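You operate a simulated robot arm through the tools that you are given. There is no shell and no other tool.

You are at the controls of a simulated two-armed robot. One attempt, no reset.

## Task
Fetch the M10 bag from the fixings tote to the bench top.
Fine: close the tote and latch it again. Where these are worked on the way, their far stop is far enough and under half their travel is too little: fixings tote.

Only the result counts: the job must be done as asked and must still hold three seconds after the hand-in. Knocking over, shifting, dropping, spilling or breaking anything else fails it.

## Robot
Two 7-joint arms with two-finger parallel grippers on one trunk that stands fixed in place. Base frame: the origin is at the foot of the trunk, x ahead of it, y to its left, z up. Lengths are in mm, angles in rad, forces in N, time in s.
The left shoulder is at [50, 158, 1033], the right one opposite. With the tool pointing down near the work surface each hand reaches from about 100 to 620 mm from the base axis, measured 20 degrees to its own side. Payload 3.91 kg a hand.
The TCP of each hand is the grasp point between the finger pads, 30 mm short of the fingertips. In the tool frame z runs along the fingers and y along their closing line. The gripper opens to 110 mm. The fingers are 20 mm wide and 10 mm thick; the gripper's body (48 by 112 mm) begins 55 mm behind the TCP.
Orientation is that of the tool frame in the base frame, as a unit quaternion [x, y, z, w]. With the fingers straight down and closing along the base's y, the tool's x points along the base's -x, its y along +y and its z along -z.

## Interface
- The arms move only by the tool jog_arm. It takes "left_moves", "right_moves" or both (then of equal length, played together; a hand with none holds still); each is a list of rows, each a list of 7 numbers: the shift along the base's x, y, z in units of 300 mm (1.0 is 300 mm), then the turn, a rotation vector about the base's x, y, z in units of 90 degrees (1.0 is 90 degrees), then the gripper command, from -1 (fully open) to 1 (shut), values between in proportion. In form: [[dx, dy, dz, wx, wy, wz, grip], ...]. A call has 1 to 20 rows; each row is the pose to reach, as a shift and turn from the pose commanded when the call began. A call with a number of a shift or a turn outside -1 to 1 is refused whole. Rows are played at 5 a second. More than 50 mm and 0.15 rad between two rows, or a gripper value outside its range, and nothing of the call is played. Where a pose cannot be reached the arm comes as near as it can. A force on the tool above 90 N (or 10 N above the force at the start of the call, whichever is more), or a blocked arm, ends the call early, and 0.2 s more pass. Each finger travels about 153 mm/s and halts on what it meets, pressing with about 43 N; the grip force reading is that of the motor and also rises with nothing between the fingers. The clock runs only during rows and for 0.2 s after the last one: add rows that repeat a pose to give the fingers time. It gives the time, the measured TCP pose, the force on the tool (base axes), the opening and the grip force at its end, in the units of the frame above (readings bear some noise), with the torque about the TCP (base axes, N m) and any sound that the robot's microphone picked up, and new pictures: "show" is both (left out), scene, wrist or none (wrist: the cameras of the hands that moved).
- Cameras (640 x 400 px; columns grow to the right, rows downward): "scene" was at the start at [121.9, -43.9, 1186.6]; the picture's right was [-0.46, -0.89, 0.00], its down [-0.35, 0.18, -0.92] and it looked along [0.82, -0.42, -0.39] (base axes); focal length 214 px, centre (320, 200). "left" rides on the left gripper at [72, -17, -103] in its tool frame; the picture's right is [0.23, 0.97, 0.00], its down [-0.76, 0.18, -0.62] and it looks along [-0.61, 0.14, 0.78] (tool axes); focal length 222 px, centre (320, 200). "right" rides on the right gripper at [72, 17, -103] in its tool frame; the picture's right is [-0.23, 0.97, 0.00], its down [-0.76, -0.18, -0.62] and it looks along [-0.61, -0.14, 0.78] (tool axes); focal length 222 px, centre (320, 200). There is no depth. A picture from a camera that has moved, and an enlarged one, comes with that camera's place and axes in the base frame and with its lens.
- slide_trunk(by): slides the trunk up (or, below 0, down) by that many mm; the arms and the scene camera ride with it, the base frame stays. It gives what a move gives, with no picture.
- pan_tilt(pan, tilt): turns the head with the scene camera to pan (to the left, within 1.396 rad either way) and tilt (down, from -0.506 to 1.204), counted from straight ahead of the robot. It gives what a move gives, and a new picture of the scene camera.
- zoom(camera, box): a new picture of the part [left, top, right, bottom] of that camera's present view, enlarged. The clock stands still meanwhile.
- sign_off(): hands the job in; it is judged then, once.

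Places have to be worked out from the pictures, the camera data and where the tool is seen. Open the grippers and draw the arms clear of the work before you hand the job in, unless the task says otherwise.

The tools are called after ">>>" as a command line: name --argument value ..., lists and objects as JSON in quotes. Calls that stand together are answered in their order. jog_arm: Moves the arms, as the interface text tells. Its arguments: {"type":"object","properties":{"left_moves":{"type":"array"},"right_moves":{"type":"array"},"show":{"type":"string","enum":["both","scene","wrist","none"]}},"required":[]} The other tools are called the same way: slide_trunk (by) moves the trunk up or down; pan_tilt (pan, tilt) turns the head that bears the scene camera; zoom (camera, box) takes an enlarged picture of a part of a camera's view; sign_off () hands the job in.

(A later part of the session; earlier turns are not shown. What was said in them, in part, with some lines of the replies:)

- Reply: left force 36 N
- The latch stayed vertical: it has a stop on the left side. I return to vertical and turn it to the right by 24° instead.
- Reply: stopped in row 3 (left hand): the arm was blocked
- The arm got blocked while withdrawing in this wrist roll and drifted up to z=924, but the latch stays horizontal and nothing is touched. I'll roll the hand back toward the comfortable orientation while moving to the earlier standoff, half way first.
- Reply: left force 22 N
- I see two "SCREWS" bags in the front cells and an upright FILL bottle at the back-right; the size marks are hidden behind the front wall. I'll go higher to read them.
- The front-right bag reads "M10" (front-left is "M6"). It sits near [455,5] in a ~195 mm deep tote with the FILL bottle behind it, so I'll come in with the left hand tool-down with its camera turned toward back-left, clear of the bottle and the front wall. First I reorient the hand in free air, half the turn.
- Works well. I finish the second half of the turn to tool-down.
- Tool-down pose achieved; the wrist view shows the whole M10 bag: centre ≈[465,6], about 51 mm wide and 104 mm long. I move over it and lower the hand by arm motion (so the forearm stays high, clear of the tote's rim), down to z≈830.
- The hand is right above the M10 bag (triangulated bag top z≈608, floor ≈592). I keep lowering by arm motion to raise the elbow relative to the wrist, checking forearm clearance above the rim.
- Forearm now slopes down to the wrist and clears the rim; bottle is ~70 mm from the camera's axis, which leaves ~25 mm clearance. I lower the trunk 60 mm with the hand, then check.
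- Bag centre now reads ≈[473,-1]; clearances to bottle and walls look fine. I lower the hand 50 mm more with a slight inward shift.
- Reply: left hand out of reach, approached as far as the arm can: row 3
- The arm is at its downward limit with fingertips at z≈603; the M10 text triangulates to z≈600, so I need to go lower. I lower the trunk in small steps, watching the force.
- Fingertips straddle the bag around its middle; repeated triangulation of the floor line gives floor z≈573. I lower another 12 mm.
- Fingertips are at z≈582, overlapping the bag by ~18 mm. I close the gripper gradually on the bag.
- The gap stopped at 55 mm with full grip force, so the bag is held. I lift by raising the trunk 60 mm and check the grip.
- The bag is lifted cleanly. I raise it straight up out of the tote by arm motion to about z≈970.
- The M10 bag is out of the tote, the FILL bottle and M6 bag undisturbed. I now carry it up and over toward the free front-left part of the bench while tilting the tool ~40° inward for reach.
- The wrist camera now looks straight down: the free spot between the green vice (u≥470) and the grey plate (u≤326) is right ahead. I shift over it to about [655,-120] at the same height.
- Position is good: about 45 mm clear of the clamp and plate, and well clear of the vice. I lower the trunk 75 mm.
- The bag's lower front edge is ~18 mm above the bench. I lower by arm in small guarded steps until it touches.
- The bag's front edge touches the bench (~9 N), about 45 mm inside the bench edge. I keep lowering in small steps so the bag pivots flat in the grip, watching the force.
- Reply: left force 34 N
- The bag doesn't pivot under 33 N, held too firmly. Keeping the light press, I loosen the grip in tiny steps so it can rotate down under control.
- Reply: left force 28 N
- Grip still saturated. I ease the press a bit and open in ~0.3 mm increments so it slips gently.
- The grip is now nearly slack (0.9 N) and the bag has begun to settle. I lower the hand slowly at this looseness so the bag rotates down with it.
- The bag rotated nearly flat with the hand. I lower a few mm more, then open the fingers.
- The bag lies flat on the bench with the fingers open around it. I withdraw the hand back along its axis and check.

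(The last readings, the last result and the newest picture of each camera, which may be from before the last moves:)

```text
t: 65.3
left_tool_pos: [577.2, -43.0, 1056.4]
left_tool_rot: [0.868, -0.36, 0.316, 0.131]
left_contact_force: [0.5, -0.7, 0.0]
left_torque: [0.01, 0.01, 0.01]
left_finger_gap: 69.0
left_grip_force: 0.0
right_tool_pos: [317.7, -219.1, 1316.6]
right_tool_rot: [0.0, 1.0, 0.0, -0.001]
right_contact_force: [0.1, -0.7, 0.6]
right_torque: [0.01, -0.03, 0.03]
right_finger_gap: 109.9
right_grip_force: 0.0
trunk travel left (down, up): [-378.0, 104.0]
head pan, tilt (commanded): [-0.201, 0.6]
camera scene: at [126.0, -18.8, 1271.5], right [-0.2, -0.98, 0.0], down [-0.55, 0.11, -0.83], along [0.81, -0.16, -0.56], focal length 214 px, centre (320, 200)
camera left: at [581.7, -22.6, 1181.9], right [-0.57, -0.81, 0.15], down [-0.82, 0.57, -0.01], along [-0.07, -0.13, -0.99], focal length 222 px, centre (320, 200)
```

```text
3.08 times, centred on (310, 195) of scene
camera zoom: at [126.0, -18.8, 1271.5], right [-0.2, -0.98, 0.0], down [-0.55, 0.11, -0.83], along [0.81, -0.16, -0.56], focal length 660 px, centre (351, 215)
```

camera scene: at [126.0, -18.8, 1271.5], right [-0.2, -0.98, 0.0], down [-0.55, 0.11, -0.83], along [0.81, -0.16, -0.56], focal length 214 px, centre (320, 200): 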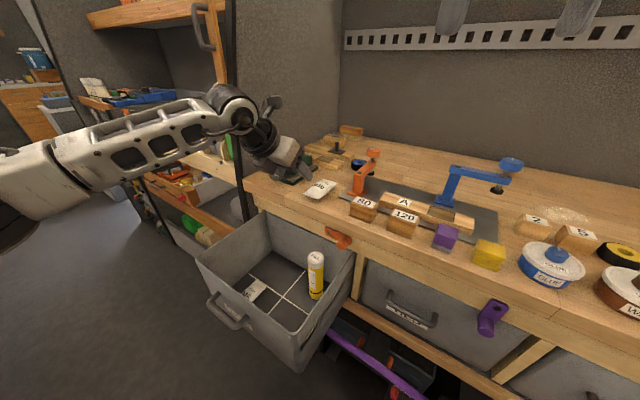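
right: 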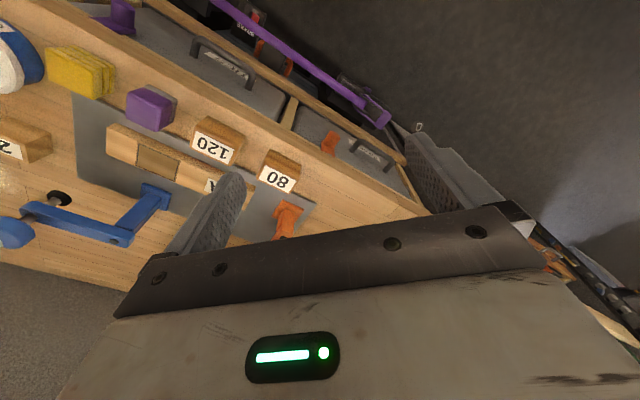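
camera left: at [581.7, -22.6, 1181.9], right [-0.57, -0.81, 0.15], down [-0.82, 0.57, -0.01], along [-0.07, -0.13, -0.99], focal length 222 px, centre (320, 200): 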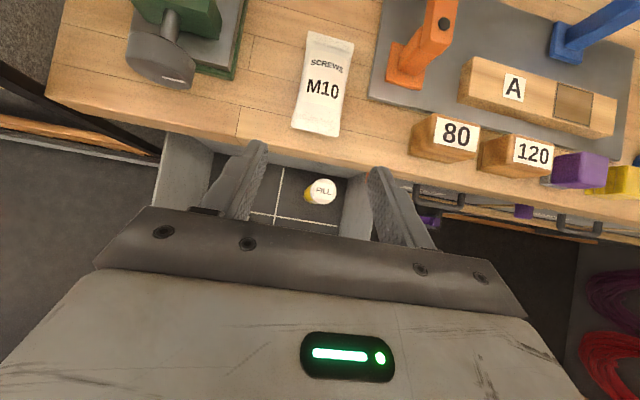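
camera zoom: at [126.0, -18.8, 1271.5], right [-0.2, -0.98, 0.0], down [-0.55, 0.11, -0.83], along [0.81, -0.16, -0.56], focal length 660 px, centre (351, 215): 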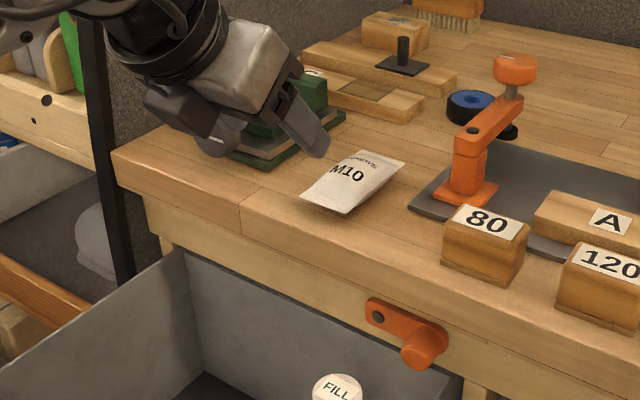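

The M10 bag lies flat and clear on the bench top. Now to close the tote: I bring the left hand back out in front of the tote, rotating it to the handle-grasp orientation (horizontal, fingers closing vertically).

>>> jog_arm --left_moves '[[-0.045, 0.0781, -0.0156, -0.0804, 0.0293, 0.0361, -0.1], [-0.09, 0.1562, -0.0312, -0.1608, 0.0585, 0.0723, -0.1], [-0.135, 0.2343, -0.0468, -0.2411, 0.0878, 0.1084, -0.1], [-0.18, 0.3123, -0.0623, -0.3215, 0.117, 0.1446, -0.1], [-0.225, 0.3904, -0.0779, -0.4019, 0.1463, 0.1807, -0.1], [-0.27, 0.4685, -0.0935, -0.4823, 0.1755, 0.2169, -0.1], [-0.315, 0.5466, -0.1091, -0.5626, 0.2048, 0.253, -0.1], [-0.36, 0.6247, -0.1247, -0.643, 0.234, 0.2891, -0.1], [-0.405, 0.7028, -0.1403, -0.7234, 0.2633, 0.3253, -0.1], [-0.45, 0.7808, -0.1558, -0.8038, 0.2925, 0.3614, -0.1], [-0.495, 0.8589, -0.1714, -0.8841, 0.3218, 0.3976, -0.1], [-0.54, 0.937, -0.187, -0.9645, 0.351, 0.4337, -0.1]]'

```text
t: 67.9
left_tool_pos: [418.1, 237.7, 1001.4]
left_tool_rot: [0.652, 0.269, 0.27, 0.655]
left_contact_force: [0.5, 0.5, -0.3]
left_torque: [-0.01, -0.01, 0.02]
left_finger_gap: 60.4
left_grip_force: 0.1
right_tool_pos: [318.3, -219.7, 1316.0]
right_tool_rot: [0.0, 1.0, 0.0, 0.0]
right_contact_force: [0.2, -0.2, 0.2]
right_torque: [0.01, -0.02, 0.04]
right_finger_gap: 109.9
right_grip_force: 0.0
trunk travel left (down, up): [-378.0, 104.0]
head pan, tilt (commanded): [-0.201, 0.6]
camera scene: at [126.0, -18.9, 1271.6], right [-0.2, -0.98, 0.0], down [-0.55, 0.11, -0.83], along [0.81, -0.16, -0.56], focal length 214 px, centre (320, 200)
camera left: at [396.5, 362.6, 983.2], right [0.16, 0.16, 0.97], down [-0.98, -0.1, 0.18], along [0.12, -0.98, 0.14], focal length 222 px, centre (320, 200)
```

scene: 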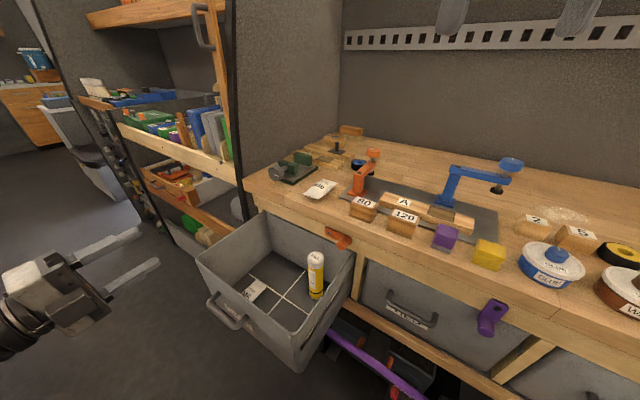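
left: 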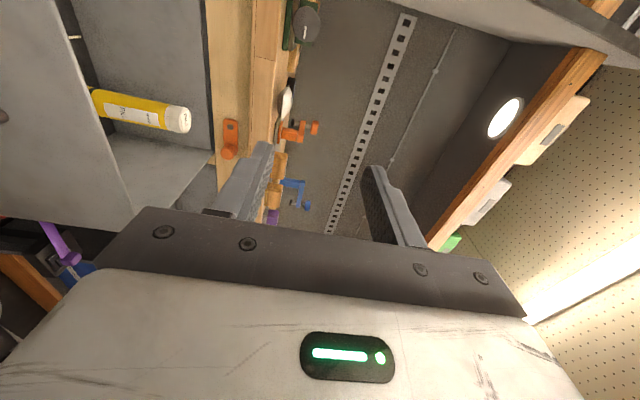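

Arm's in place. I lower the trunk back to the working height for the handle.

>>> slide_trunk --by -253

>>> jog_arm --left_moves '[[0, 0, -0.08, 0, 0, 0, -0.1], [0, 0, -0.163, 0, 0, 0, -0.1]]'

>>> pan_tilt --pan -0.1 --tilt 0.6

```text
t: 70.5
left_tool_pos: [418.5, 238.1, 745.9]
left_tool_rot: [0.653, 0.269, 0.27, 0.654]
left_contact_force: [0.2, 0.0, 0.5]
left_torque: [-0.04, -0.01, -0.03]
left_finger_gap: 60.4
left_grip_force: 0.0
right_tool_pos: [317.1, -218.5, 1062.2]
right_tool_rot: [0.001, 1.0, 0.001, 0.0]
right_contact_force: [-0.1, 0.1, -0.5]
right_torque: [0.04, 0.0, -0.04]
right_finger_gap: 110.2
right_grip_force: 0.1
trunk travel left (down, up): [-125.0, 357.0]
head pan, tilt (commanded): [-0.201, 0.6]
```

```text
t: 71.1
left_tool_pos: [419.8, 237.7, 696.5]
left_tool_rot: [0.653, 0.27, 0.27, 0.654]
left_contact_force: [-0.1, 0.0, -0.5]
left_torque: [-0.07, 0.0, 0.02]
left_finger_gap: 60.7
left_grip_force: 0.0
right_tool_pos: [318.1, -219.9, 1063.6]
right_tool_rot: [0.0, 1.0, 0.0, 0.0]
right_contact_force: [0.0, -0.3, -0.3]
right_torque: [-0.02, -0.01, 0.0]
right_finger_gap: 110.2
right_grip_force: 0.2
trunk travel left (down, up): [-125.0, 357.0]
head pan, tilt (commanded): [-0.201, 0.6]
camera scene: at [126.2, -19.0, 1018.5], right [-0.2, -0.98, 0.0], down [-0.55, 0.11, -0.83], along [0.81, -0.16, -0.56], focal length 214 px, centre (320, 200)
camera left: at [398.0, 362.3, 679.6], right [0.16, 0.16, 0.97], down [-0.98, -0.1, 0.18], along [0.12, -0.98, 0.14], focal length 222 px, centre (320, 200)
```

scene: 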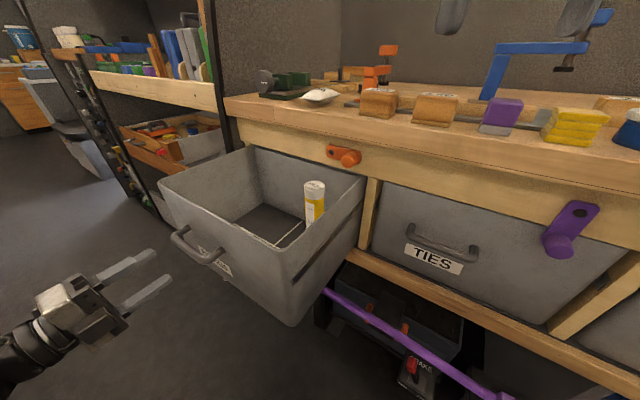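
left: 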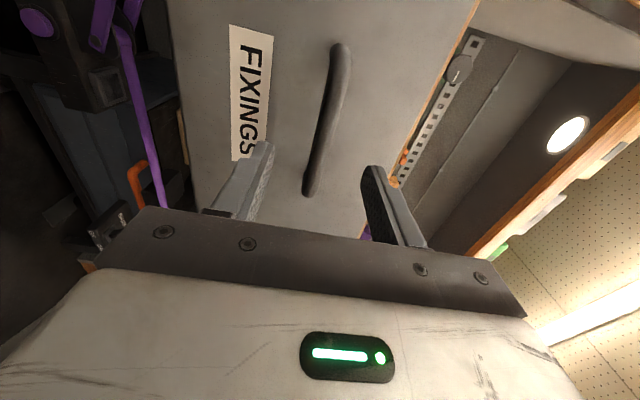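

```text
t: 71.8
left_tool_pos: [420.1, 238.2, 697.6]
left_tool_rot: [0.652, 0.27, 0.27, 0.654]
left_contact_force: [-0.3, 0.2, -0.5]
left_torque: [0.0, -0.02, -0.01]
left_finger_gap: 60.6
left_grip_force: 0.1
right_tool_pos: [318.2, -219.8, 1062.3]
right_tool_rot: [0.0, 1.0, 0.0, 0.0]
right_contact_force: [-0.8, -0.9, 0.0]
right_torque: [-0.01, 0.0, 0.0]
right_finger_gap: 109.9
right_grip_force: 0.0
trunk travel left (down, up): [-125.0, 357.0]
head pan, tilt (commanded): [-0.099, 0.6]
camera scene: at [127.5, -10.2, 1018.5], right [-0.1, -0.99, 0.0], down [-0.56, 0.06, -0.83], along [0.82, -0.08, -0.56], focal length 214 px, centre (320, 200)
```

scene: 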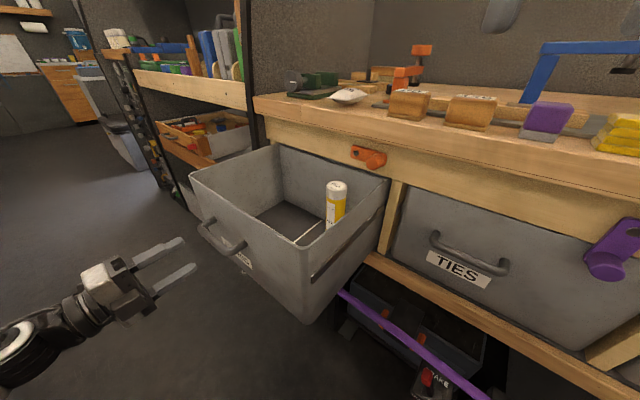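

The tote is still open as left. I move in on the handle and grip it again.

>>> jog_arm --left_moves '[[0.05, -0.065, 0.003, 0, 0, 0, -0.1], [0.11, -0.14, 0.006, 0, 0, 0, -0.1], [0.1687, -0.2083, 0.006, 0, 0, 0, -0.1], [0.1687, -0.2083, 0.006, 0, 0, 0, 1], [0.1687, -0.2083, 0.006, 0, 0, 0, 1], [0.1687, -0.2083, 0.006, 0, 0, 0, 1]]'

```text
t: 73.2
left_tool_pos: [469.0, 174.1, 700.3]
left_tool_rot: [0.653, 0.27, 0.27, 0.654]
left_contact_force: [1.2, -1.8, 3.0]
left_torque: [0.01, 0.03, -0.03]
left_finger_gap: 15.6
left_grip_force: 44.9
right_tool_pos: [317.1, -219.1, 1063.7]
right_tool_rot: [0.0, 1.0, 0.0, 0.0]
right_contact_force: [0.0, 0.3, -0.5]
right_torque: [0.0, -0.01, 0.02]
right_finger_gap: 109.8
right_grip_force: 0.0
trunk travel left (down, up): [-125.0, 357.0]
head pan, tilt (commanded): [-0.099, 0.6]
camera scene: at [127.5, -10.3, 1018.5], right [-0.1, -1.0, 0.0], down [-0.56, 0.06, -0.83], along [0.82, -0.08, -0.56], focal length 214 px, centre (320, 200)
camera left: at [447.5, 299.1, 682.5], right [0.16, 0.16, 0.97], down [-0.98, -0.1, 0.18], along [0.12, -0.98, 0.14], focal length 222 px, centre (320, 200)
```

scene: 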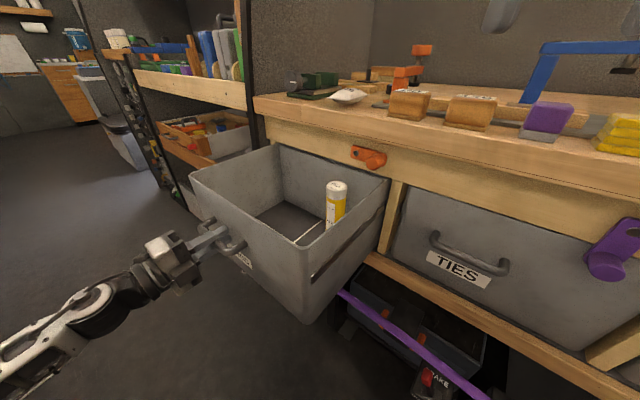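
left: 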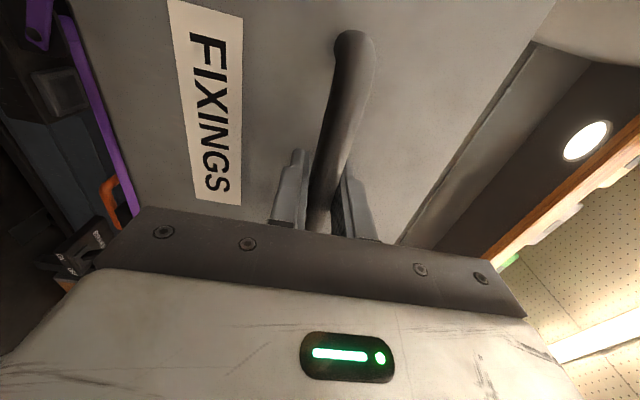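

The handle is gripped (15.6 mm). I push the tote in gently, the first 130 mm.

>>> jog_arm --left_moves '[[0.0189, -0.0188, 0, 0, 0, 0, 1], [0.0519, -0.0516, 0, 0, 0, 0, 1], [0.0943, -0.0937, 0, 0, 0, 0, 1], [0.1414, -0.1405, 0, 0, 0, 0, 1], [0.1886, -0.1874, 0, 0, 0, 0, 1], [0.2357, -0.2343, 0, 0, 0, 0, 1], [0.2781, -0.2764, 0, 0, 0, 0, 1], [0.3064, -0.3045, 0, 0, 0, 0, 1]]' --show "scene"

```text
t: 75.0
left_tool_pos: [561.7, 83.7, 699.4]
left_tool_rot: [0.654, 0.268, 0.268, 0.655]
left_contact_force: [-11.5, -9.6, -3.2]
left_torque: [-0.04, 0.01, 0.03]
left_finger_gap: 15.6
left_grip_force: 44.8
right_tool_pos: [318.3, -220.3, 1063.3]
right_tool_rot: [-0.001, 1.0, 0.0, 0.001]
right_contact_force: [0.0, 0.5, -0.3]
right_torque: [0.01, 0.02, 0.0]
right_finger_gap: 110.0
right_grip_force: 0.0
trunk travel left (down, up): [-125.0, 357.0]
head pan, tilt (commanded): [-0.099, 0.6]
camera scene: at [127.2, -10.6, 1018.5], right [-0.1, -1.0, 0.0], down [-0.56, 0.06, -0.83], along [0.82, -0.08, -0.56], focal length 214 px, centre (320, 200)
```

scene: 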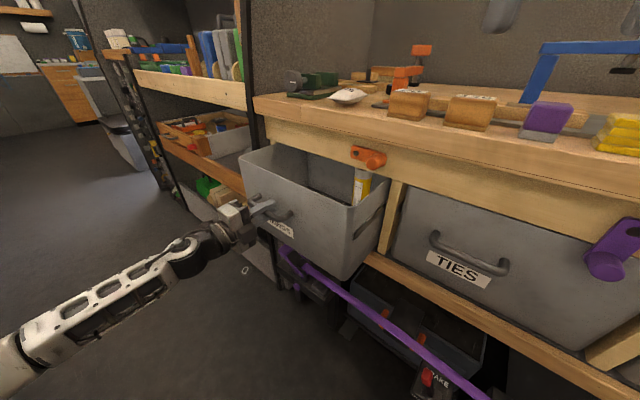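

Sliding smoothly; I continue to fully closed with a small sideways correction.

>>> jog_arm --left_moves '[[0.0424, -0.0437, 0, 0, 0, 0, 1], [0.0883, -0.091, 0, 0, 0, 0, 1], [0.1359, -0.1401, 0, 0, 0, 0, 1], [0.1836, -0.1893, 0, 0, 0, 0, 1], [0.2295, -0.2366, 0, 0, 0, 0, 1], [0.2753, -0.2839, 0, 0, 0, 0, 1], [0.3142, -0.324, 0, 0, 0, 0, 1], [0.3389, -0.3494, 0, 0, 0, 0, 1], [0.353, -0.364, 0, 0, 0, 0, 1], [0.353, -0.364, 0, 0, 0, 0, 1]]'

>>> zoom --camera "scene" --box '[240, 90, 440, 280]'

```text
t: 77.2
left_tool_pos: [667.3, -23.0, 699.8]
left_tool_rot: [0.653, 0.271, 0.271, 0.653]
left_contact_force: [-24.4, 18.0, 1.5]
left_torque: [-0.02, 0.06, 0.32]
left_finger_gap: 15.6
left_grip_force: 44.8
right_tool_pos: [317.0, -219.1, 1064.1]
right_tool_rot: [0.0, 1.0, -0.001, 0.001]
right_contact_force: [-0.8, -0.5, 0.7]
right_torque: [-0.01, -0.01, -0.02]
right_finger_gap: 109.9
right_grip_force: 0.0
trunk travel left (down, up): [-125.0, 357.0]
head pan, tilt (commanded): [-0.099, 0.6]
camera scene: at [126.2, -9.3, 1018.8], right [-0.1, -1.0, 0.0], down [-0.56, 0.06, -0.83], along [0.82, -0.08, -0.56], focal length 214 px, centre (320, 200)
camera left: at [644.7, 101.2, 682.5], right [0.16, 0.16, 0.97], down [-0.98, -0.1, 0.18], along [0.12, -0.98, 0.14], focal length 222 px, centre (320, 200)
```

scene: 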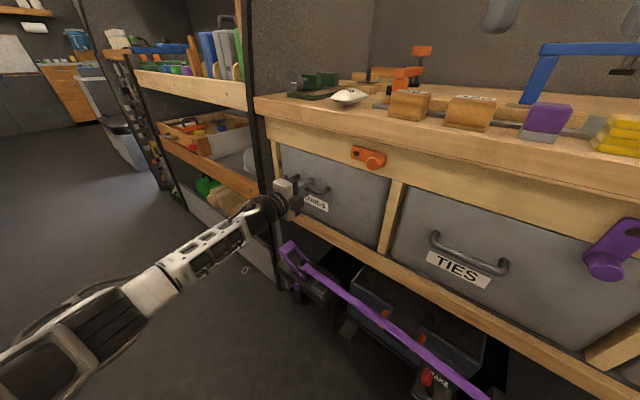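
left: 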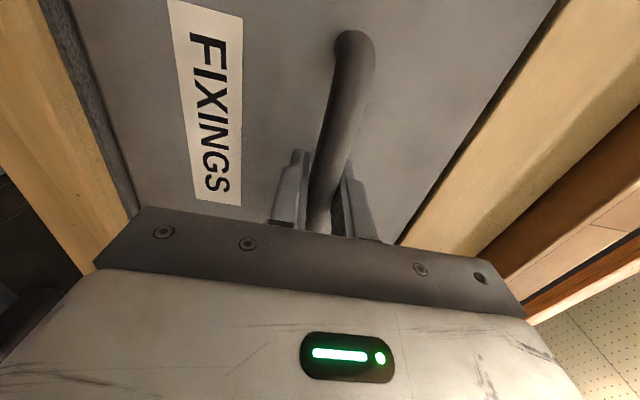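

```text
2.11 times, centred on (340, 185) of scene
camera zoom: at [126.2, -9.3, 1018.8], right [-0.1, -1.0, 0.0], down [-0.56, 0.06, -0.83], along [0.82, -0.08, -0.56], focal length 452 px, centre (278, 232)
```

zoom: 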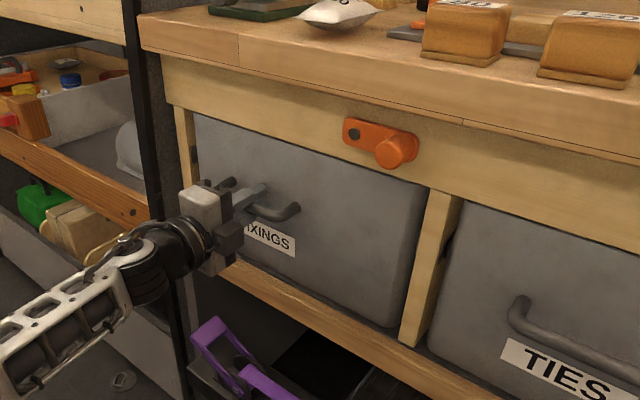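

The tote is back at its closed position (handle at the original spot, ~30 N at the stop). I release the bar and back straight out.

>>> jog_arm --left_moves '[[-0.004, 0.004, 0, 0, 0, 0, 0.3], [-0.004, 0.004, 0, 0, 0, 0, 0], [-0.004, 0.004, 0, 0, 0, 0, 0], [-0.08, 0.08, 0, 0, 0, 0, 0], [-0.17, 0.17, 0, 0, 0, 0, 0], [-0.26, 0.26, 0, 0, 0, 0, 0], [-0.32, 0.32, 0, 0, 0, 0, 0]]'

>>> zoom --camera "scene" --box '[240, 90, 440, 280]'

```text
t: 78.8
left_tool_pos: [569.8, 69.2, 699.0]
left_tool_rot: [0.652, 0.27, 0.27, 0.654]
left_contact_force: [-0.6, 0.7, -0.2]
left_torque: [-0.03, 0.01, -0.01]
left_finger_gap: 55.1
left_grip_force: 0.1
right_tool_pos: [317.9, -219.9, 1063.5]
right_tool_rot: [0.0, 1.0, 0.0, 0.0]
right_contact_force: [0.3, -0.1, -0.5]
right_torque: [-0.01, -0.02, 0.0]
right_finger_gap: 110.3
right_grip_force: 0.1
trunk travel left (down, up): [-125.0, 357.0]
head pan, tilt (commanded): [-0.099, 0.6]
camera scene: at [127.6, -10.2, 1018.5], right [-0.1, -1.0, 0.0], down [-0.56, 0.06, -0.83], along [0.82, -0.08, -0.56], focal length 214 px, centre (320, 200)
camera left: at [548.3, 194.9, 681.5], right [0.16, 0.16, 0.97], down [-0.98, -0.1, 0.18], along [0.12, -0.98, 0.14], focal length 222 px, centre (320, 200)
```

scene: 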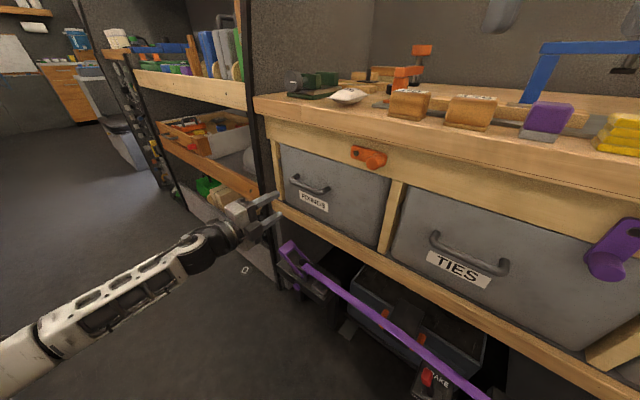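
left: 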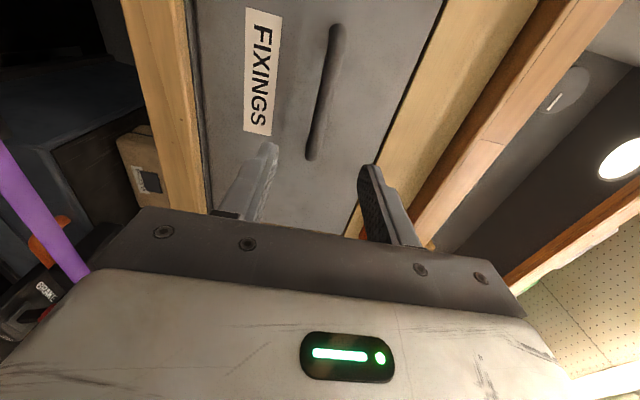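

```text
2.11 times, centred on (340, 185) of scene
camera zoom: at [127.6, -10.2, 1018.5], right [-0.1, -1.0, 0.0], down [-0.56, 0.06, -0.83], along [0.82, -0.08, -0.56], focal length 452 px, centre (278, 232)
```

zoom: 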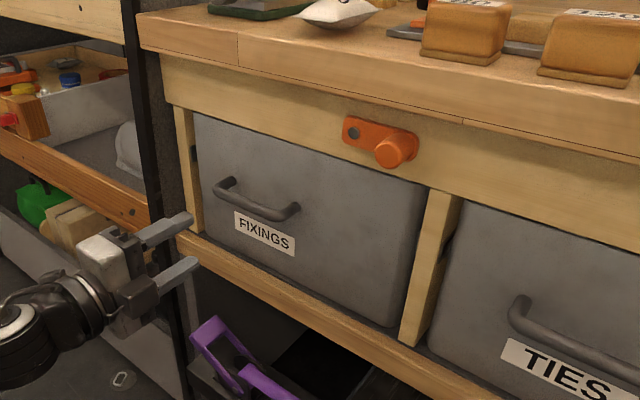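

The tote sits flush and closed. I roll the hand back to the neutral orientation while moving toward the latch.

>>> jog_arm --left_moves '[[-0.0212, -0.021, 0.0276, -0.0643, 0.0643, 0, 0], [-0.0423, -0.0419, 0.0551, -0.1286, 0.1286, 0, 0], [-0.0635, -0.0629, 0.0827, -0.1929, 0.1929, 0, 0], [-0.0846, -0.0839, 0.1103, -0.2571, 0.2571, 0, 0.3], [-0.1058, -0.1049, 0.1379, -0.3214, 0.3214, 0, 0.5], [-0.1269, -0.1258, 0.1654, -0.3857, 0.3857, 0, 0.7], [-0.1481, -0.1468, 0.193, -0.45, 0.45, 0, 1], [-0.1692, -0.1678, 0.2206, -0.5143, 0.5143, 0, 1], [-0.1904, -0.1888, 0.2482, -0.5786, 0.5786, 0, 1], [-0.2115, -0.2097, 0.2757, -0.6428, 0.6428, 0, 1], [-0.2327, -0.2307, 0.3033, -0.7071, 0.7071, 0, 1]]'

```text
t: 81.2
left_tool_pos: [499.6, 0.6, 791.1]
left_tool_rot: [0.269, 0.653, -0.271, 0.654]
left_contact_force: [-0.1, -0.1, -0.6]
left_torque: [0.03, 0.05, 0.0]
left_finger_gap: 0.0
left_grip_force: 37.7
right_tool_pos: [317.8, -219.2, 1062.2]
right_tool_rot: [0.0, 1.0, 0.0, 0.0]
right_contact_force: [-0.3, 0.4, -0.4]
right_torque: [0.0, -0.02, 0.0]
right_finger_gap: 110.1
right_grip_force: 0.1
trunk travel left (down, up): [-125.0, 357.0]
head pan, tilt (commanded): [-0.099, 0.6]
camera scene: at [127.6, -10.1, 1018.5], right [-0.1, -1.0, 0.0], down [-0.56, 0.06, -0.83], along [0.82, -0.08, -0.56], focal length 214 px, centre (320, 200)
camera left: at [415.1, 62.1, 718.2], right [0.69, 0.69, -0.23], down [-0.32, 0.57, 0.76], along [0.65, -0.45, 0.61], focal length 222 px, centre (320, 200)
```

scene: 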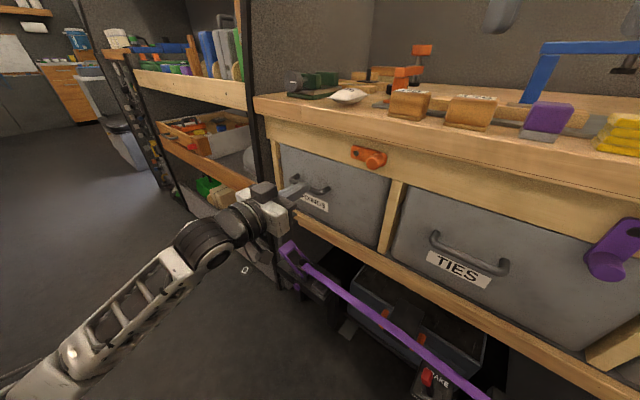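
left: 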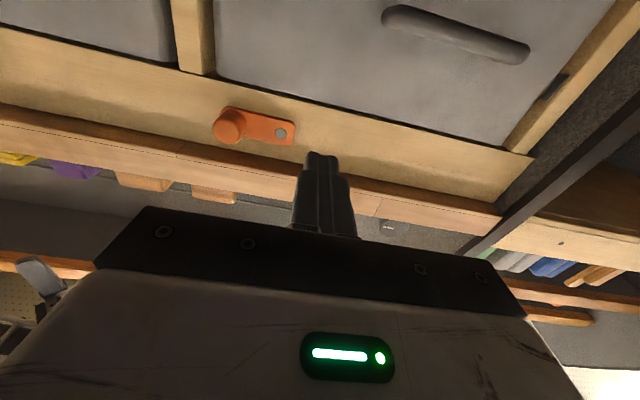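

Triangulating both views puts the latch horizontal: pivot u≈316, z≈831, knob end ≈[531,-162,829] (radius ≈57 mm, end at n≈-490). With closed fingers as a poker, I'll push the knob down from above. First a standoff at [487,-121,860].

>>> jog_arm --left_moves '[[-0.0105, -0.1, 0.0575, 0, 0, 0, 1], [-0.021, -0.2, 0.115, 0, 0, 0, 1], [-0.0315, -0.303, 0.1725, 0, 0, 0, 1], [-0.042, -0.406, 0.23, 0, 0, 0, 1]]'

>>> zoom --camera "left" --box '[200, 60, 440, 240]'

>>> zoom --camera "scene" --box '[280, 90, 440, 230]'

```text
t: 82.2
left_tool_pos: [487.3, -120.0, 861.4]
left_tool_rot: [0.271, 0.653, -0.271, 0.653]
left_contact_force: [-0.2, -0.6, 0.8]
left_torque: [0.02, -0.03, 0.02]
left_finger_gap: 0.0
left_grip_force: 37.6
right_tool_pos: [318.7, -219.7, 1062.5]
right_tool_rot: [0.0, 1.0, 0.0, 0.001]
right_contact_force: [0.0, 0.5, -0.2]
right_torque: [-0.03, 0.0, -0.02]
right_finger_gap: 110.0
right_grip_force: 0.1
trunk travel left (down, up): [-125.0, 357.0]
head pan, tilt (commanded): [-0.099, 0.6]
camera scene: at [127.6, -10.0, 1018.5], right [-0.1, -1.0, 0.0], down [-0.56, 0.06, -0.83], along [0.82, -0.08, -0.56], focal length 214 px, centre (320, 200)
camera left: at [403.0, -58.3, 787.4], right [0.69, 0.69, -0.23], down [-0.32, 0.57, 0.76], along [0.65, -0.45, 0.61], focal length 222 px, centre (320, 200)
```

scene: 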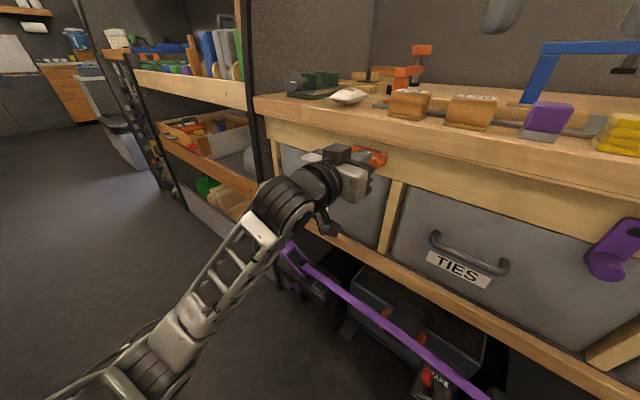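
left: 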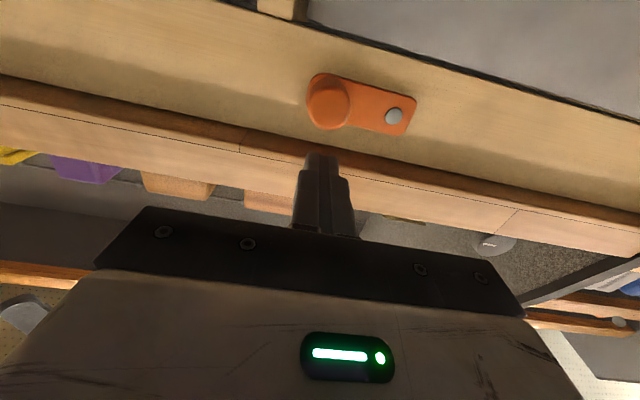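

```text
2.22 times, centred on (320, 150) of left
camera zoom: at [403.0, -58.3, 787.4], right [0.69, 0.69, -0.23], down [-0.32, 0.57, 0.76], along [0.65, -0.45, 0.61], focal length 494 px, centre (320, 311)
```

zoom: 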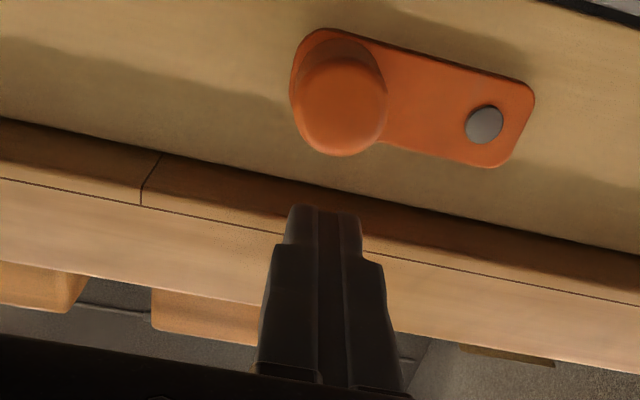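

```text
2.86 times, centred on (360, 160) of scene
camera zoom: at [127.6, -10.0, 1018.5], right [-0.1, -1.0, 0.0], down [-0.56, 0.06, -0.83], along [0.82, -0.08, -0.56], focal length 613 px, centre (206, 314)
```

zoom: 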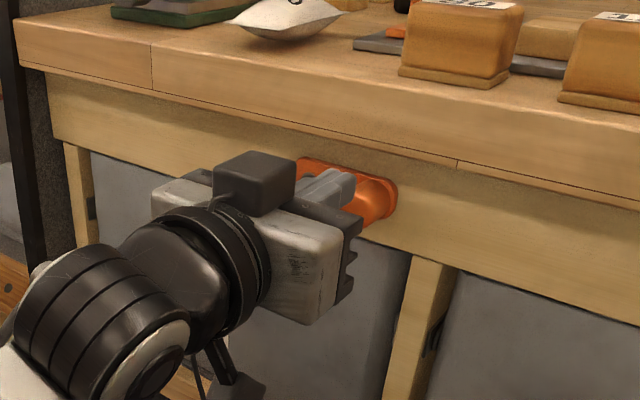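

No block here. Refined: knob end [531,-161,831], pivot [582,-137,831], radius ≈54 mm. I insert the closed fingertips just above the knob (clear below the bench slab).

>>> jog_arm --left_moves '[[0.04, -0.038, -0.008, 0, 0, 0, 1], [0.08, -0.076, -0.008, 0, 0, 0, 1], [0.1097, -0.1053, -0.008, 0, 0, 0, 1]]'

>>> zoom --camera "left" --box '[200, 60, 440, 240]'

>>> zoom --camera "scene" --box '[300, 100, 420, 220]'

```text
t: 83.0
left_tool_pos: [523.2, -152.6, 857.9]
left_tool_rot: [0.27, 0.652, -0.271, 0.654]
left_contact_force: [0.2, 0.3, -0.2]
left_torque: [0.0, 0.03, -0.04]
left_finger_gap: 0.1
left_grip_force: 38.0
right_tool_pos: [318.2, -218.9, 1062.8]
right_tool_rot: [0.0, 1.0, 0.0, 0.0]
right_contact_force: [-0.2, 0.2, 0.9]
right_torque: [-0.01, 0.03, 0.0]
right_finger_gap: 110.0
right_grip_force: 0.0
trunk travel left (down, up): [-125.0, 357.0]
head pan, tilt (commanded): [-0.099, 0.6]
camera scene: at [127.5, -10.1, 1018.5], right [-0.1, -1.0, 0.0], down [-0.56, 0.06, -0.83], along [0.82, -0.08, -0.56], focal length 214 px, centre (320, 200)
camera left: at [437.4, -91.2, 784.3], right [0.69, 0.69, -0.23], down [-0.32, 0.57, 0.76], along [0.65, -0.45, 0.61], focal length 222 px, centre (320, 200)
```

scene: 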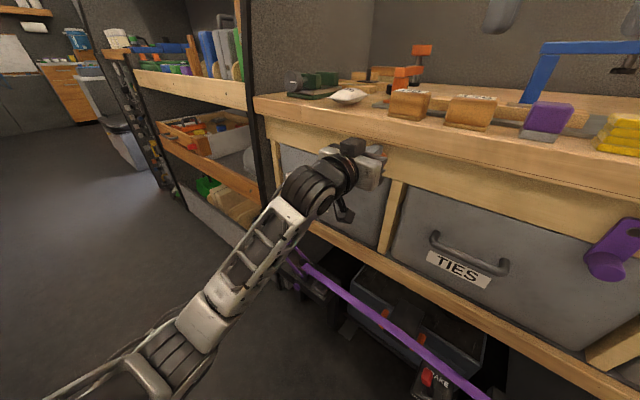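
left: 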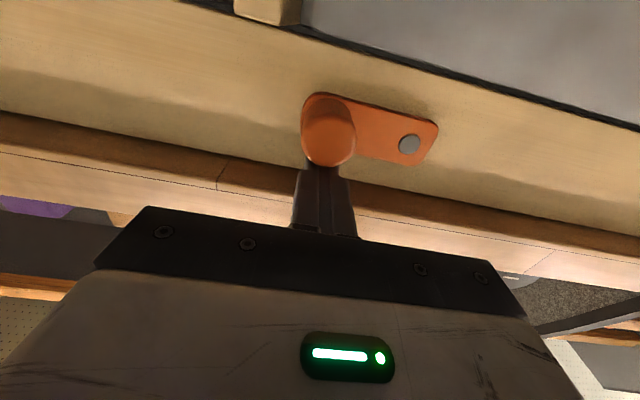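

```text
2.22 times, centred on (320, 150) of left
camera zoom: at [437.4, -91.2, 784.3], right [0.69, 0.69, -0.23], down [-0.32, 0.57, 0.76], along [0.65, -0.45, 0.61], focal length 494 px, centre (320, 311)
```

zoom: 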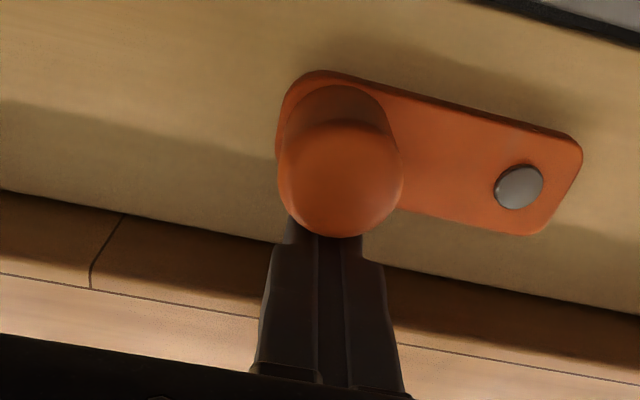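

```text
3.33 times, centred on (360, 160) of scene
camera zoom: at [127.5, -10.1, 1018.5], right [-0.1, -1.0, 0.0], down [-0.56, 0.06, -0.83], along [0.82, -0.08, -0.56], focal length 715 px, centre (187, 333)
```

zoom: 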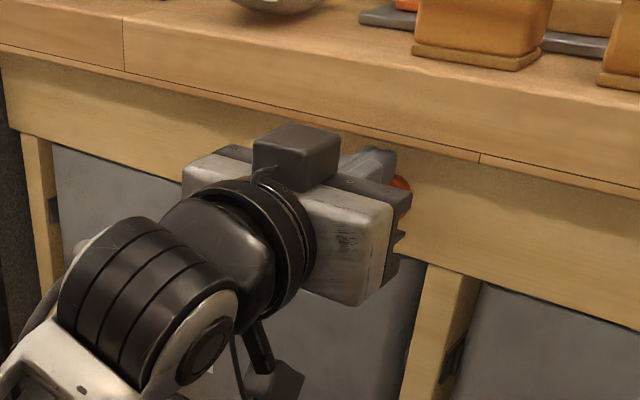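

Fingertips sit just above the knob. I push along the arc from 90° to about 40°, then check.

>>> jog_arm --left_moves '[[-0.006, -0.006, -0.02, 0, 0, 0, 1], [-0.0116, -0.0116, -0.0403, 0, 0, 0, 1], [-0.0158, -0.0158, -0.0743, 0, 0, 0, 1], [-0.0158, -0.0158, -0.1087, 0, 0, 0, 1], [-0.0116, -0.0116, -0.1427, 0, 0, 0, 1], [-0.0031, -0.0031, -0.1753, 0, 0, 0, 1]]'

>>> zoom --camera "left" --box '[200, 60, 440, 240]'

>>> zoom --camera "scene" --box '[300, 100, 420, 220]'

```text
t: 84.4
left_tool_pos: [519.2, -152.6, 805.7]
left_tool_rot: [0.27, 0.652, -0.27, 0.654]
left_contact_force: [0.7, -0.4, -0.2]
left_torque: [0.01, -0.03, -0.01]
left_finger_gap: 0.1
left_grip_force: 37.7
right_tool_pos: [318.5, -220.3, 1062.5]
right_tool_rot: [0.001, 1.0, 0.0, 0.001]
right_contact_force: [-1.3, 0.2, -0.1]
right_torque: [0.02, 0.02, 0.02]
right_finger_gap: 110.0
right_grip_force: 0.1
trunk travel left (down, up): [-125.0, 357.0]
head pan, tilt (commanded): [-0.099, 0.6]
camera scene: at [127.5, -10.2, 1018.5], right [-0.1, -1.0, 0.0], down [-0.56, 0.06, -0.83], along [0.82, -0.08, -0.56], focal length 214 px, centre (320, 200)
camera left: at [434.6, -91.6, 731.9], right [0.69, 0.69, -0.23], down [-0.32, 0.57, 0.76], along [0.65, -0.45, 0.61], focal length 222 px, centre (320, 200)
```

scene: 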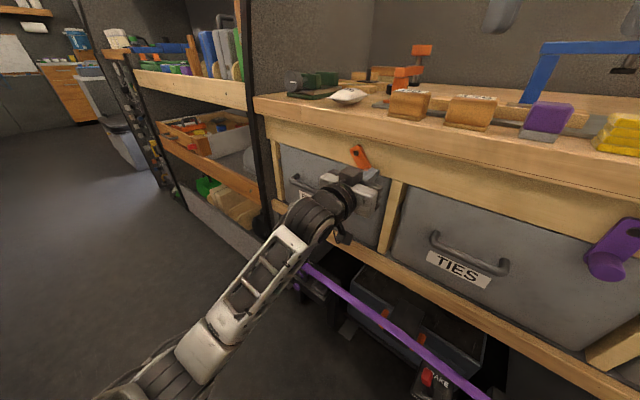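
left: 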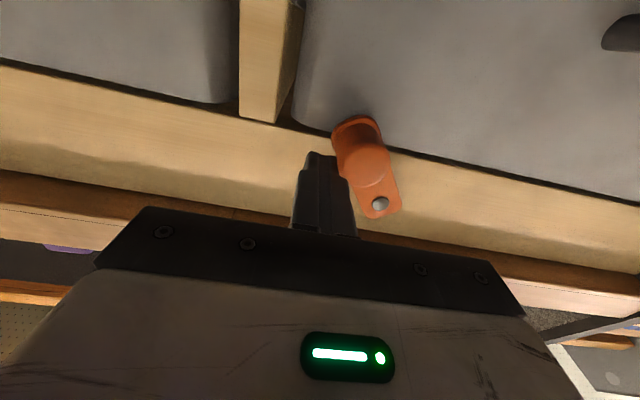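

```text
2.22 times, centred on (320, 150) of left
camera zoom: at [434.6, -91.6, 731.9], right [0.69, 0.69, -0.23], down [-0.32, 0.57, 0.76], along [0.65, -0.45, 0.61], focal length 494 px, centre (320, 311)
```

zoom: 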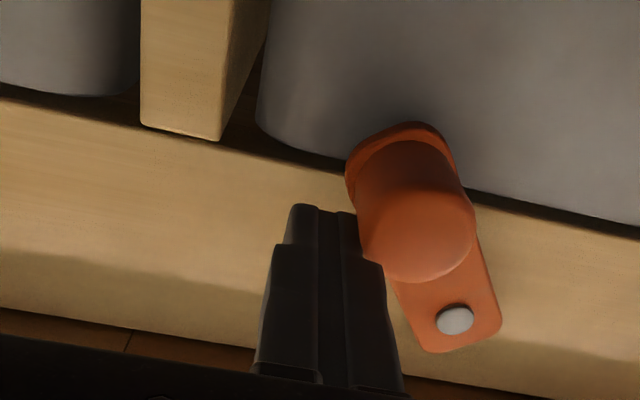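

```text
3.33 times, centred on (360, 160) of scene
camera zoom: at [127.5, -10.2, 1018.5], right [-0.1, -1.0, 0.0], down [-0.56, 0.06, -0.83], along [0.82, -0.08, -0.56], focal length 715 px, centre (187, 333)
```

zoom: 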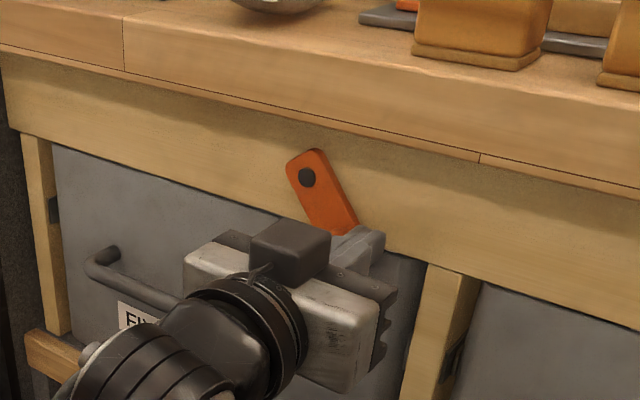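

The latch has swung to ~30° from vertical with hardly any force. I continue the arc down and to the left up to its stop.

>>> jog_arm --left_moves '[[0.0123, 0.0123, -0.03, 0, 0, 0, 1], [0.0281, 0.0281, -0.056, 0, 0, 0, 1], [0.0469, 0.0469, -0.0787, 0, 0, 0, 1], [0.0681, 0.0681, -0.0957, 0, 0, 0, 1], [0.0799, 0.0799, -0.0973, 0, 0, 0, 1], [0.088, 0.088, -0.0973, 0, 0, 0, 1]]'

>>> zoom --camera "left" --box '[200, 60, 440, 240]'

>>> zoom --camera "scene" --box '[300, 100, 420, 220]'

```text
t: 85.8
left_tool_pos: [543.1, -130.2, 776.4]
left_tool_rot: [0.272, 0.652, -0.273, 0.653]
left_contact_force: [-13.4, -13.8, -2.4]
left_torque: [0.02, 0.05, -0.55]
left_finger_gap: 0.0
left_grip_force: 37.3
right_tool_pos: [317.2, -221.0, 1063.6]
right_tool_rot: [0.0, 1.0, 0.0, 0.001]
right_contact_force: [-0.5, 0.0, -0.2]
right_torque: [-0.02, 0.02, 0.01]
right_finger_gap: 109.7
right_grip_force: 0.0
trunk travel left (down, up): [-125.0, 357.0]
head pan, tilt (commanded): [-0.099, 0.6]
camera scene: at [127.0, -11.0, 1018.5], right [-0.1, -0.99, 0.0], down [-0.56, 0.06, -0.83], along [0.82, -0.08, -0.56], focal length 214 px, centre (320, 200)
camera left: at [458.9, -67.7, 702.9], right [0.69, 0.68, -0.23], down [-0.31, 0.57, 0.76], along [0.65, -0.46, 0.61], focal length 222 px, centre (320, 200)
```

scene: 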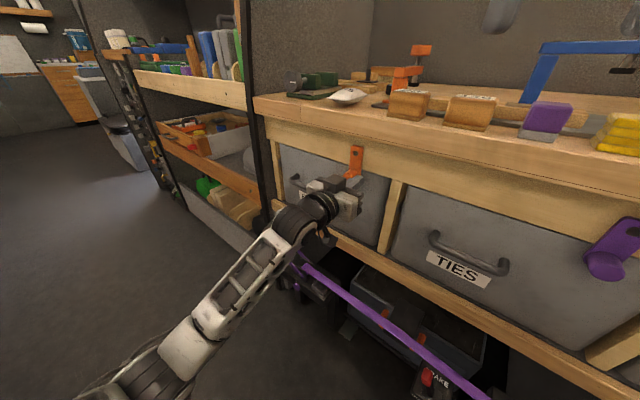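
left: 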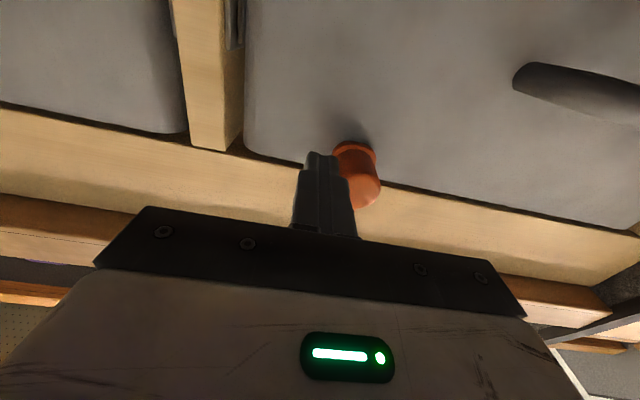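

```text
2.22 times, centred on (320, 150) of left
camera zoom: at [458.9, -67.7, 702.9], right [0.69, 0.68, -0.23], down [-0.31, 0.57, 0.76], along [0.65, -0.46, 0.61], focal length 494 px, centre (320, 311)
```

zoom: 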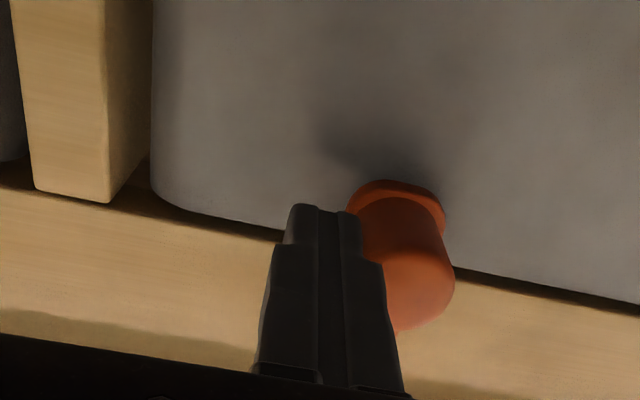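

```text
3.33 times, centred on (360, 160) of scene
camera zoom: at [127.0, -11.0, 1018.5], right [-0.1, -0.99, 0.0], down [-0.56, 0.06, -0.83], along [0.82, -0.08, -0.56], focal length 715 px, centre (187, 333)
```

zoom: 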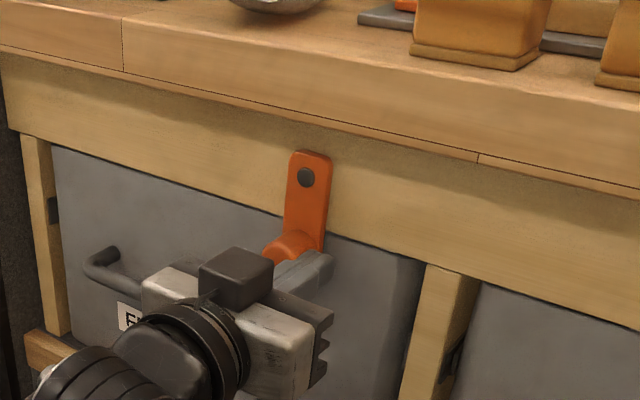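

The latch is vertical against its stop (19 N sideways). I ease off to the right and withdraw outward.

>>> jog_arm --left_moves '[[-0.03, -0.03, 0, 0, 0, 0, 1], [-0.1, 0.04, 0, 0, 0, 0, 1], [-0.18, 0.12, 0, 0, 0, 0, 1], [-0.26, 0.2, 0, 0, 0, 0, 0.5], [-0.3, 0.3, 0.03, 0, 0, 0, 0], [-0.3, 0.42, 0.06, 0, 0, 0, 0]]'

>>> zoom --camera "scene" --box '[240, 90, 440, 280]'

```text
t: 87.2
left_tool_pos: [454.4, -0.1, 794.3]
left_tool_rot: [0.27, 0.653, -0.271, 0.654]
left_contact_force: [-0.1, -0.5, -0.6]
left_torque: [0.01, 0.01, 0.01]
left_finger_gap: 55.1
left_grip_force: 0.1
right_tool_pos: [318.0, -220.5, 1062.3]
right_tool_rot: [0.0, 1.0, 0.0, 0.0]
right_contact_force: [-0.2, 0.2, -0.4]
right_torque: [0.01, 0.01, -0.02]
right_finger_gap: 110.1
right_grip_force: 0.0
trunk travel left (down, up): [-125.0, 357.0]
head pan, tilt (commanded): [-0.099, 0.6]
camera scene: at [127.5, -10.4, 1018.5], right [-0.1, -0.99, 0.0], down [-0.56, 0.06, -0.83], along [0.82, -0.08, -0.56], focal length 214 px, centre (320, 200)
camera left: at [369.4, 61.0, 721.9], right [0.69, 0.69, -0.23], down [-0.32, 0.57, 0.76], along [0.65, -0.45, 0.61], focal length 222 px, centre (320, 200)
```

scene: 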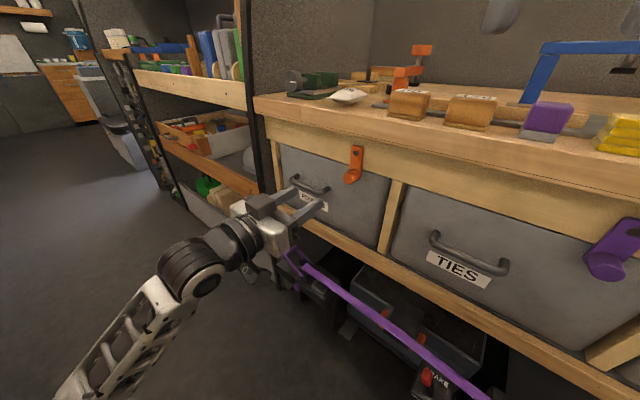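
left: 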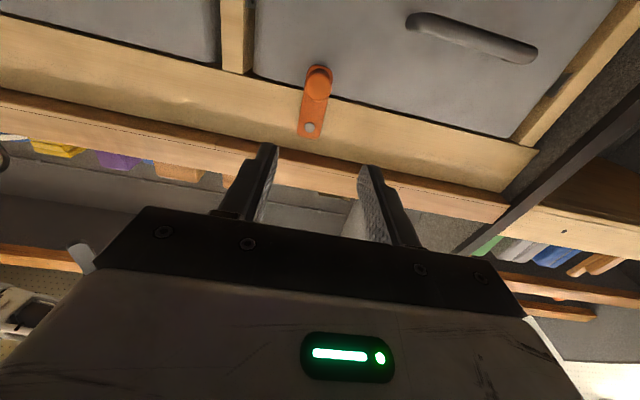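

```text
2.11 times, centred on (340, 185) of scene
camera zoom: at [127.5, -10.4, 1018.5], right [-0.1, -0.99, 0.0], down [-0.56, 0.06, -0.83], along [0.82, -0.08, -0.56], focal length 452 px, centre (278, 232)
```

zoom: 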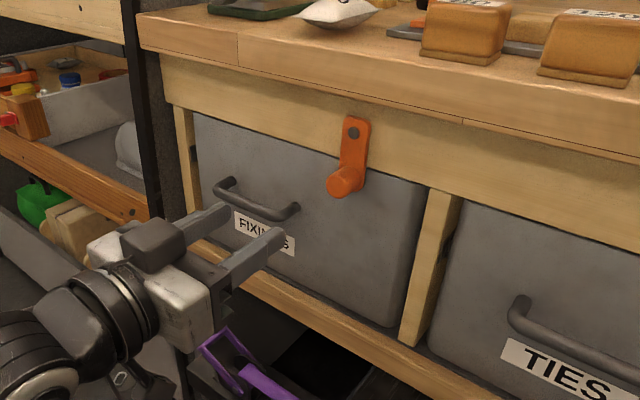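

Latched again: latch vertical over the closed tote. I return the left arm to its clear, tool-down pose with the gripper open.

>>> jog_arm --left_moves '[[-0.0215, 0.0413, 0.0467, 0.0301, 0.0726, 0.0301, -0.2], [-0.0431, 0.0826, 0.0934, 0.0601, 0.1452, 0.0601, -0.4], [-0.0646, 0.1239, 0.1401, 0.0902, 0.2177, 0.0902, -0.6], [-0.0862, 0.1652, 0.1868, 0.1203, 0.2903, 0.1203, -0.8], [-0.1077, 0.2065, 0.2335, 0.1504, 0.3629, 0.1504, -1], [-0.1292, 0.2478, 0.2802, 0.1804, 0.4355, 0.1804, -1], [-0.1508, 0.2892, 0.3268, 0.2105, 0.5081, 0.2105, -1], [-0.1723, 0.3305, 0.3735, 0.2406, 0.5806, 0.2406, -1], [-0.1938, 0.3718, 0.4202, 0.2706, 0.6532, 0.2706, -1], [-0.2154, 0.4131, 0.4669, 0.3007, 0.7258, 0.3007, -1], [-0.2369, 0.4544, 0.5136, 0.3308, 0.7984, 0.3308, -1], [-0.2585, 0.4957, 0.5603, 0.3608, 0.871, 0.3608, -1], [-0.28, 0.537, 0.607, 0.3909, 0.9436, 0.3909, -1]]' --show "none"

>>> slide_trunk --by 250

>>> pan_tilt --pan -0.2 --tilt 0.6

>>> zoom --camera "scene" --box '[230, 110, 430, 290]'

```text
t: 90.0
left_tool_pos: [373.5, 159.0, 976.0]
left_tool_rot: [-0.002, 1.0, 0.0, 0.0]
left_contact_force: [-0.4, 1.1, 0.4]
left_torque: [0.0, 0.04, 0.0]
left_finger_gap: 109.8
left_grip_force: 0.0
right_tool_pos: [318.3, -219.8, 1061.9]
right_tool_rot: [0.0, 1.0, 0.0, -0.001]
right_contact_force: [-1.5, 0.0, 0.6]
right_torque: [-0.01, -0.01, -0.03]
right_finger_gap: 110.2
right_grip_force: 0.1
trunk travel left (down, up): [-125.0, 357.0]
head pan, tilt (commanded): [-0.099, 0.6]
```

```text
t: 92.6
left_tool_pos: [373.5, 159.4, 1225.6]
left_tool_rot: [0.0, 1.0, 0.001, 0.001]
left_contact_force: [0.8, -0.6, -0.7]
left_torque: [-0.01, 0.02, 0.0]
left_finger_gap: 110.3
left_grip_force: 0.2
right_tool_pos: [318.2, -218.2, 1314.0]
right_tool_rot: [0.0, 1.0, 0.0, 0.0]
right_contact_force: [0.6, -0.1, -0.4]
right_torque: [-0.01, -0.01, -0.02]
right_finger_gap: 110.1
right_grip_force: 0.0
trunk travel left (down, up): [-375.0, 107.0]
head pan, tilt (commanded): [-0.099, 0.6]
```

```text
t: 93.2
left_tool_pos: [374.7, 160.3, 1224.5]
left_tool_rot: [0.0, 1.0, 0.001, 0.001]
left_contact_force: [0.5, 0.2, 0.3]
left_torque: [0.0, 0.01, -0.01]
left_finger_gap: 109.9
left_grip_force: 0.0
right_tool_pos: [317.8, -219.9, 1312.0]
right_tool_rot: [0.0, 1.0, -0.001, 0.001]
right_contact_force: [-0.3, -0.3, 0.2]
right_torque: [-0.02, 0.02, 0.02]
right_finger_gap: 110.1
right_grip_force: 0.0
trunk travel left (down, up): [-375.0, 107.0]
head pan, tilt (commanded): [-0.201, 0.6]
camera scene: at [126.2, -19.0, 1268.5], right [-0.2, -0.98, 0.0], down [-0.55, 0.11, -0.83], along [0.81, -0.16, -0.56], focal length 214 px, centre (320, 200)
```

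scene: 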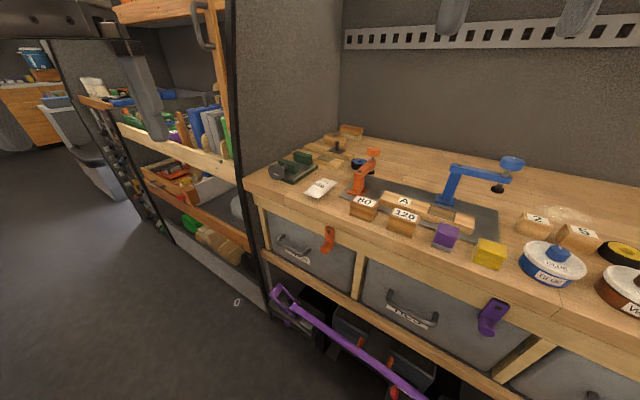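

```text
2.22 times, centred on (330, 200) of scene
camera zoom: at [126.2, -19.0, 1268.5], right [-0.2, -0.98, 0.0], down [-0.55, 0.11, -0.83], along [0.81, -0.16, -0.56], focal length 477 px, centre (298, 200)
```

zoom: 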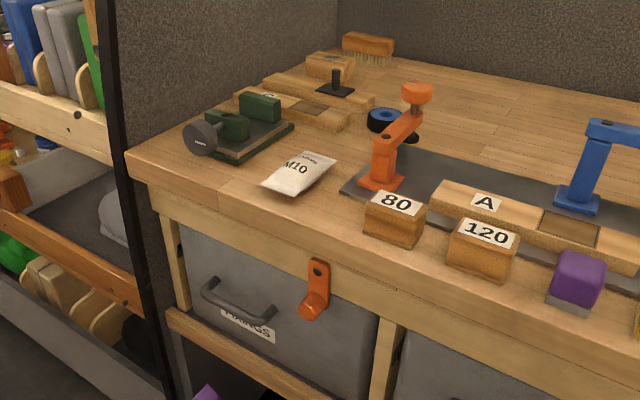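

Final check: the M10 bag lies flat on the bench top, the fixings tote is closed with its latch vertical over it, nothing else appears moved, and both grippers are open and clear. Handing in.

>>> sign_off

```text
The job is handed in.
```

The M10 bag is lying flat on the bench top, in the free space between the green vice and the grey plate. The fixings tote is pushed fully in, and its orange latch is turned back down over it, against its stop.

In the last pictures the bench items stood where they started. I last saw inside the tote just before closing it: the FILL bottle was upright and the M6 bag had not moved. I closed it slowly, and the bottle was upright partway in, but I did not reopen the tote to check.

Both grippers were open and clear of the work when I handed in. The hand-in was accepted; I don't have the judging result.
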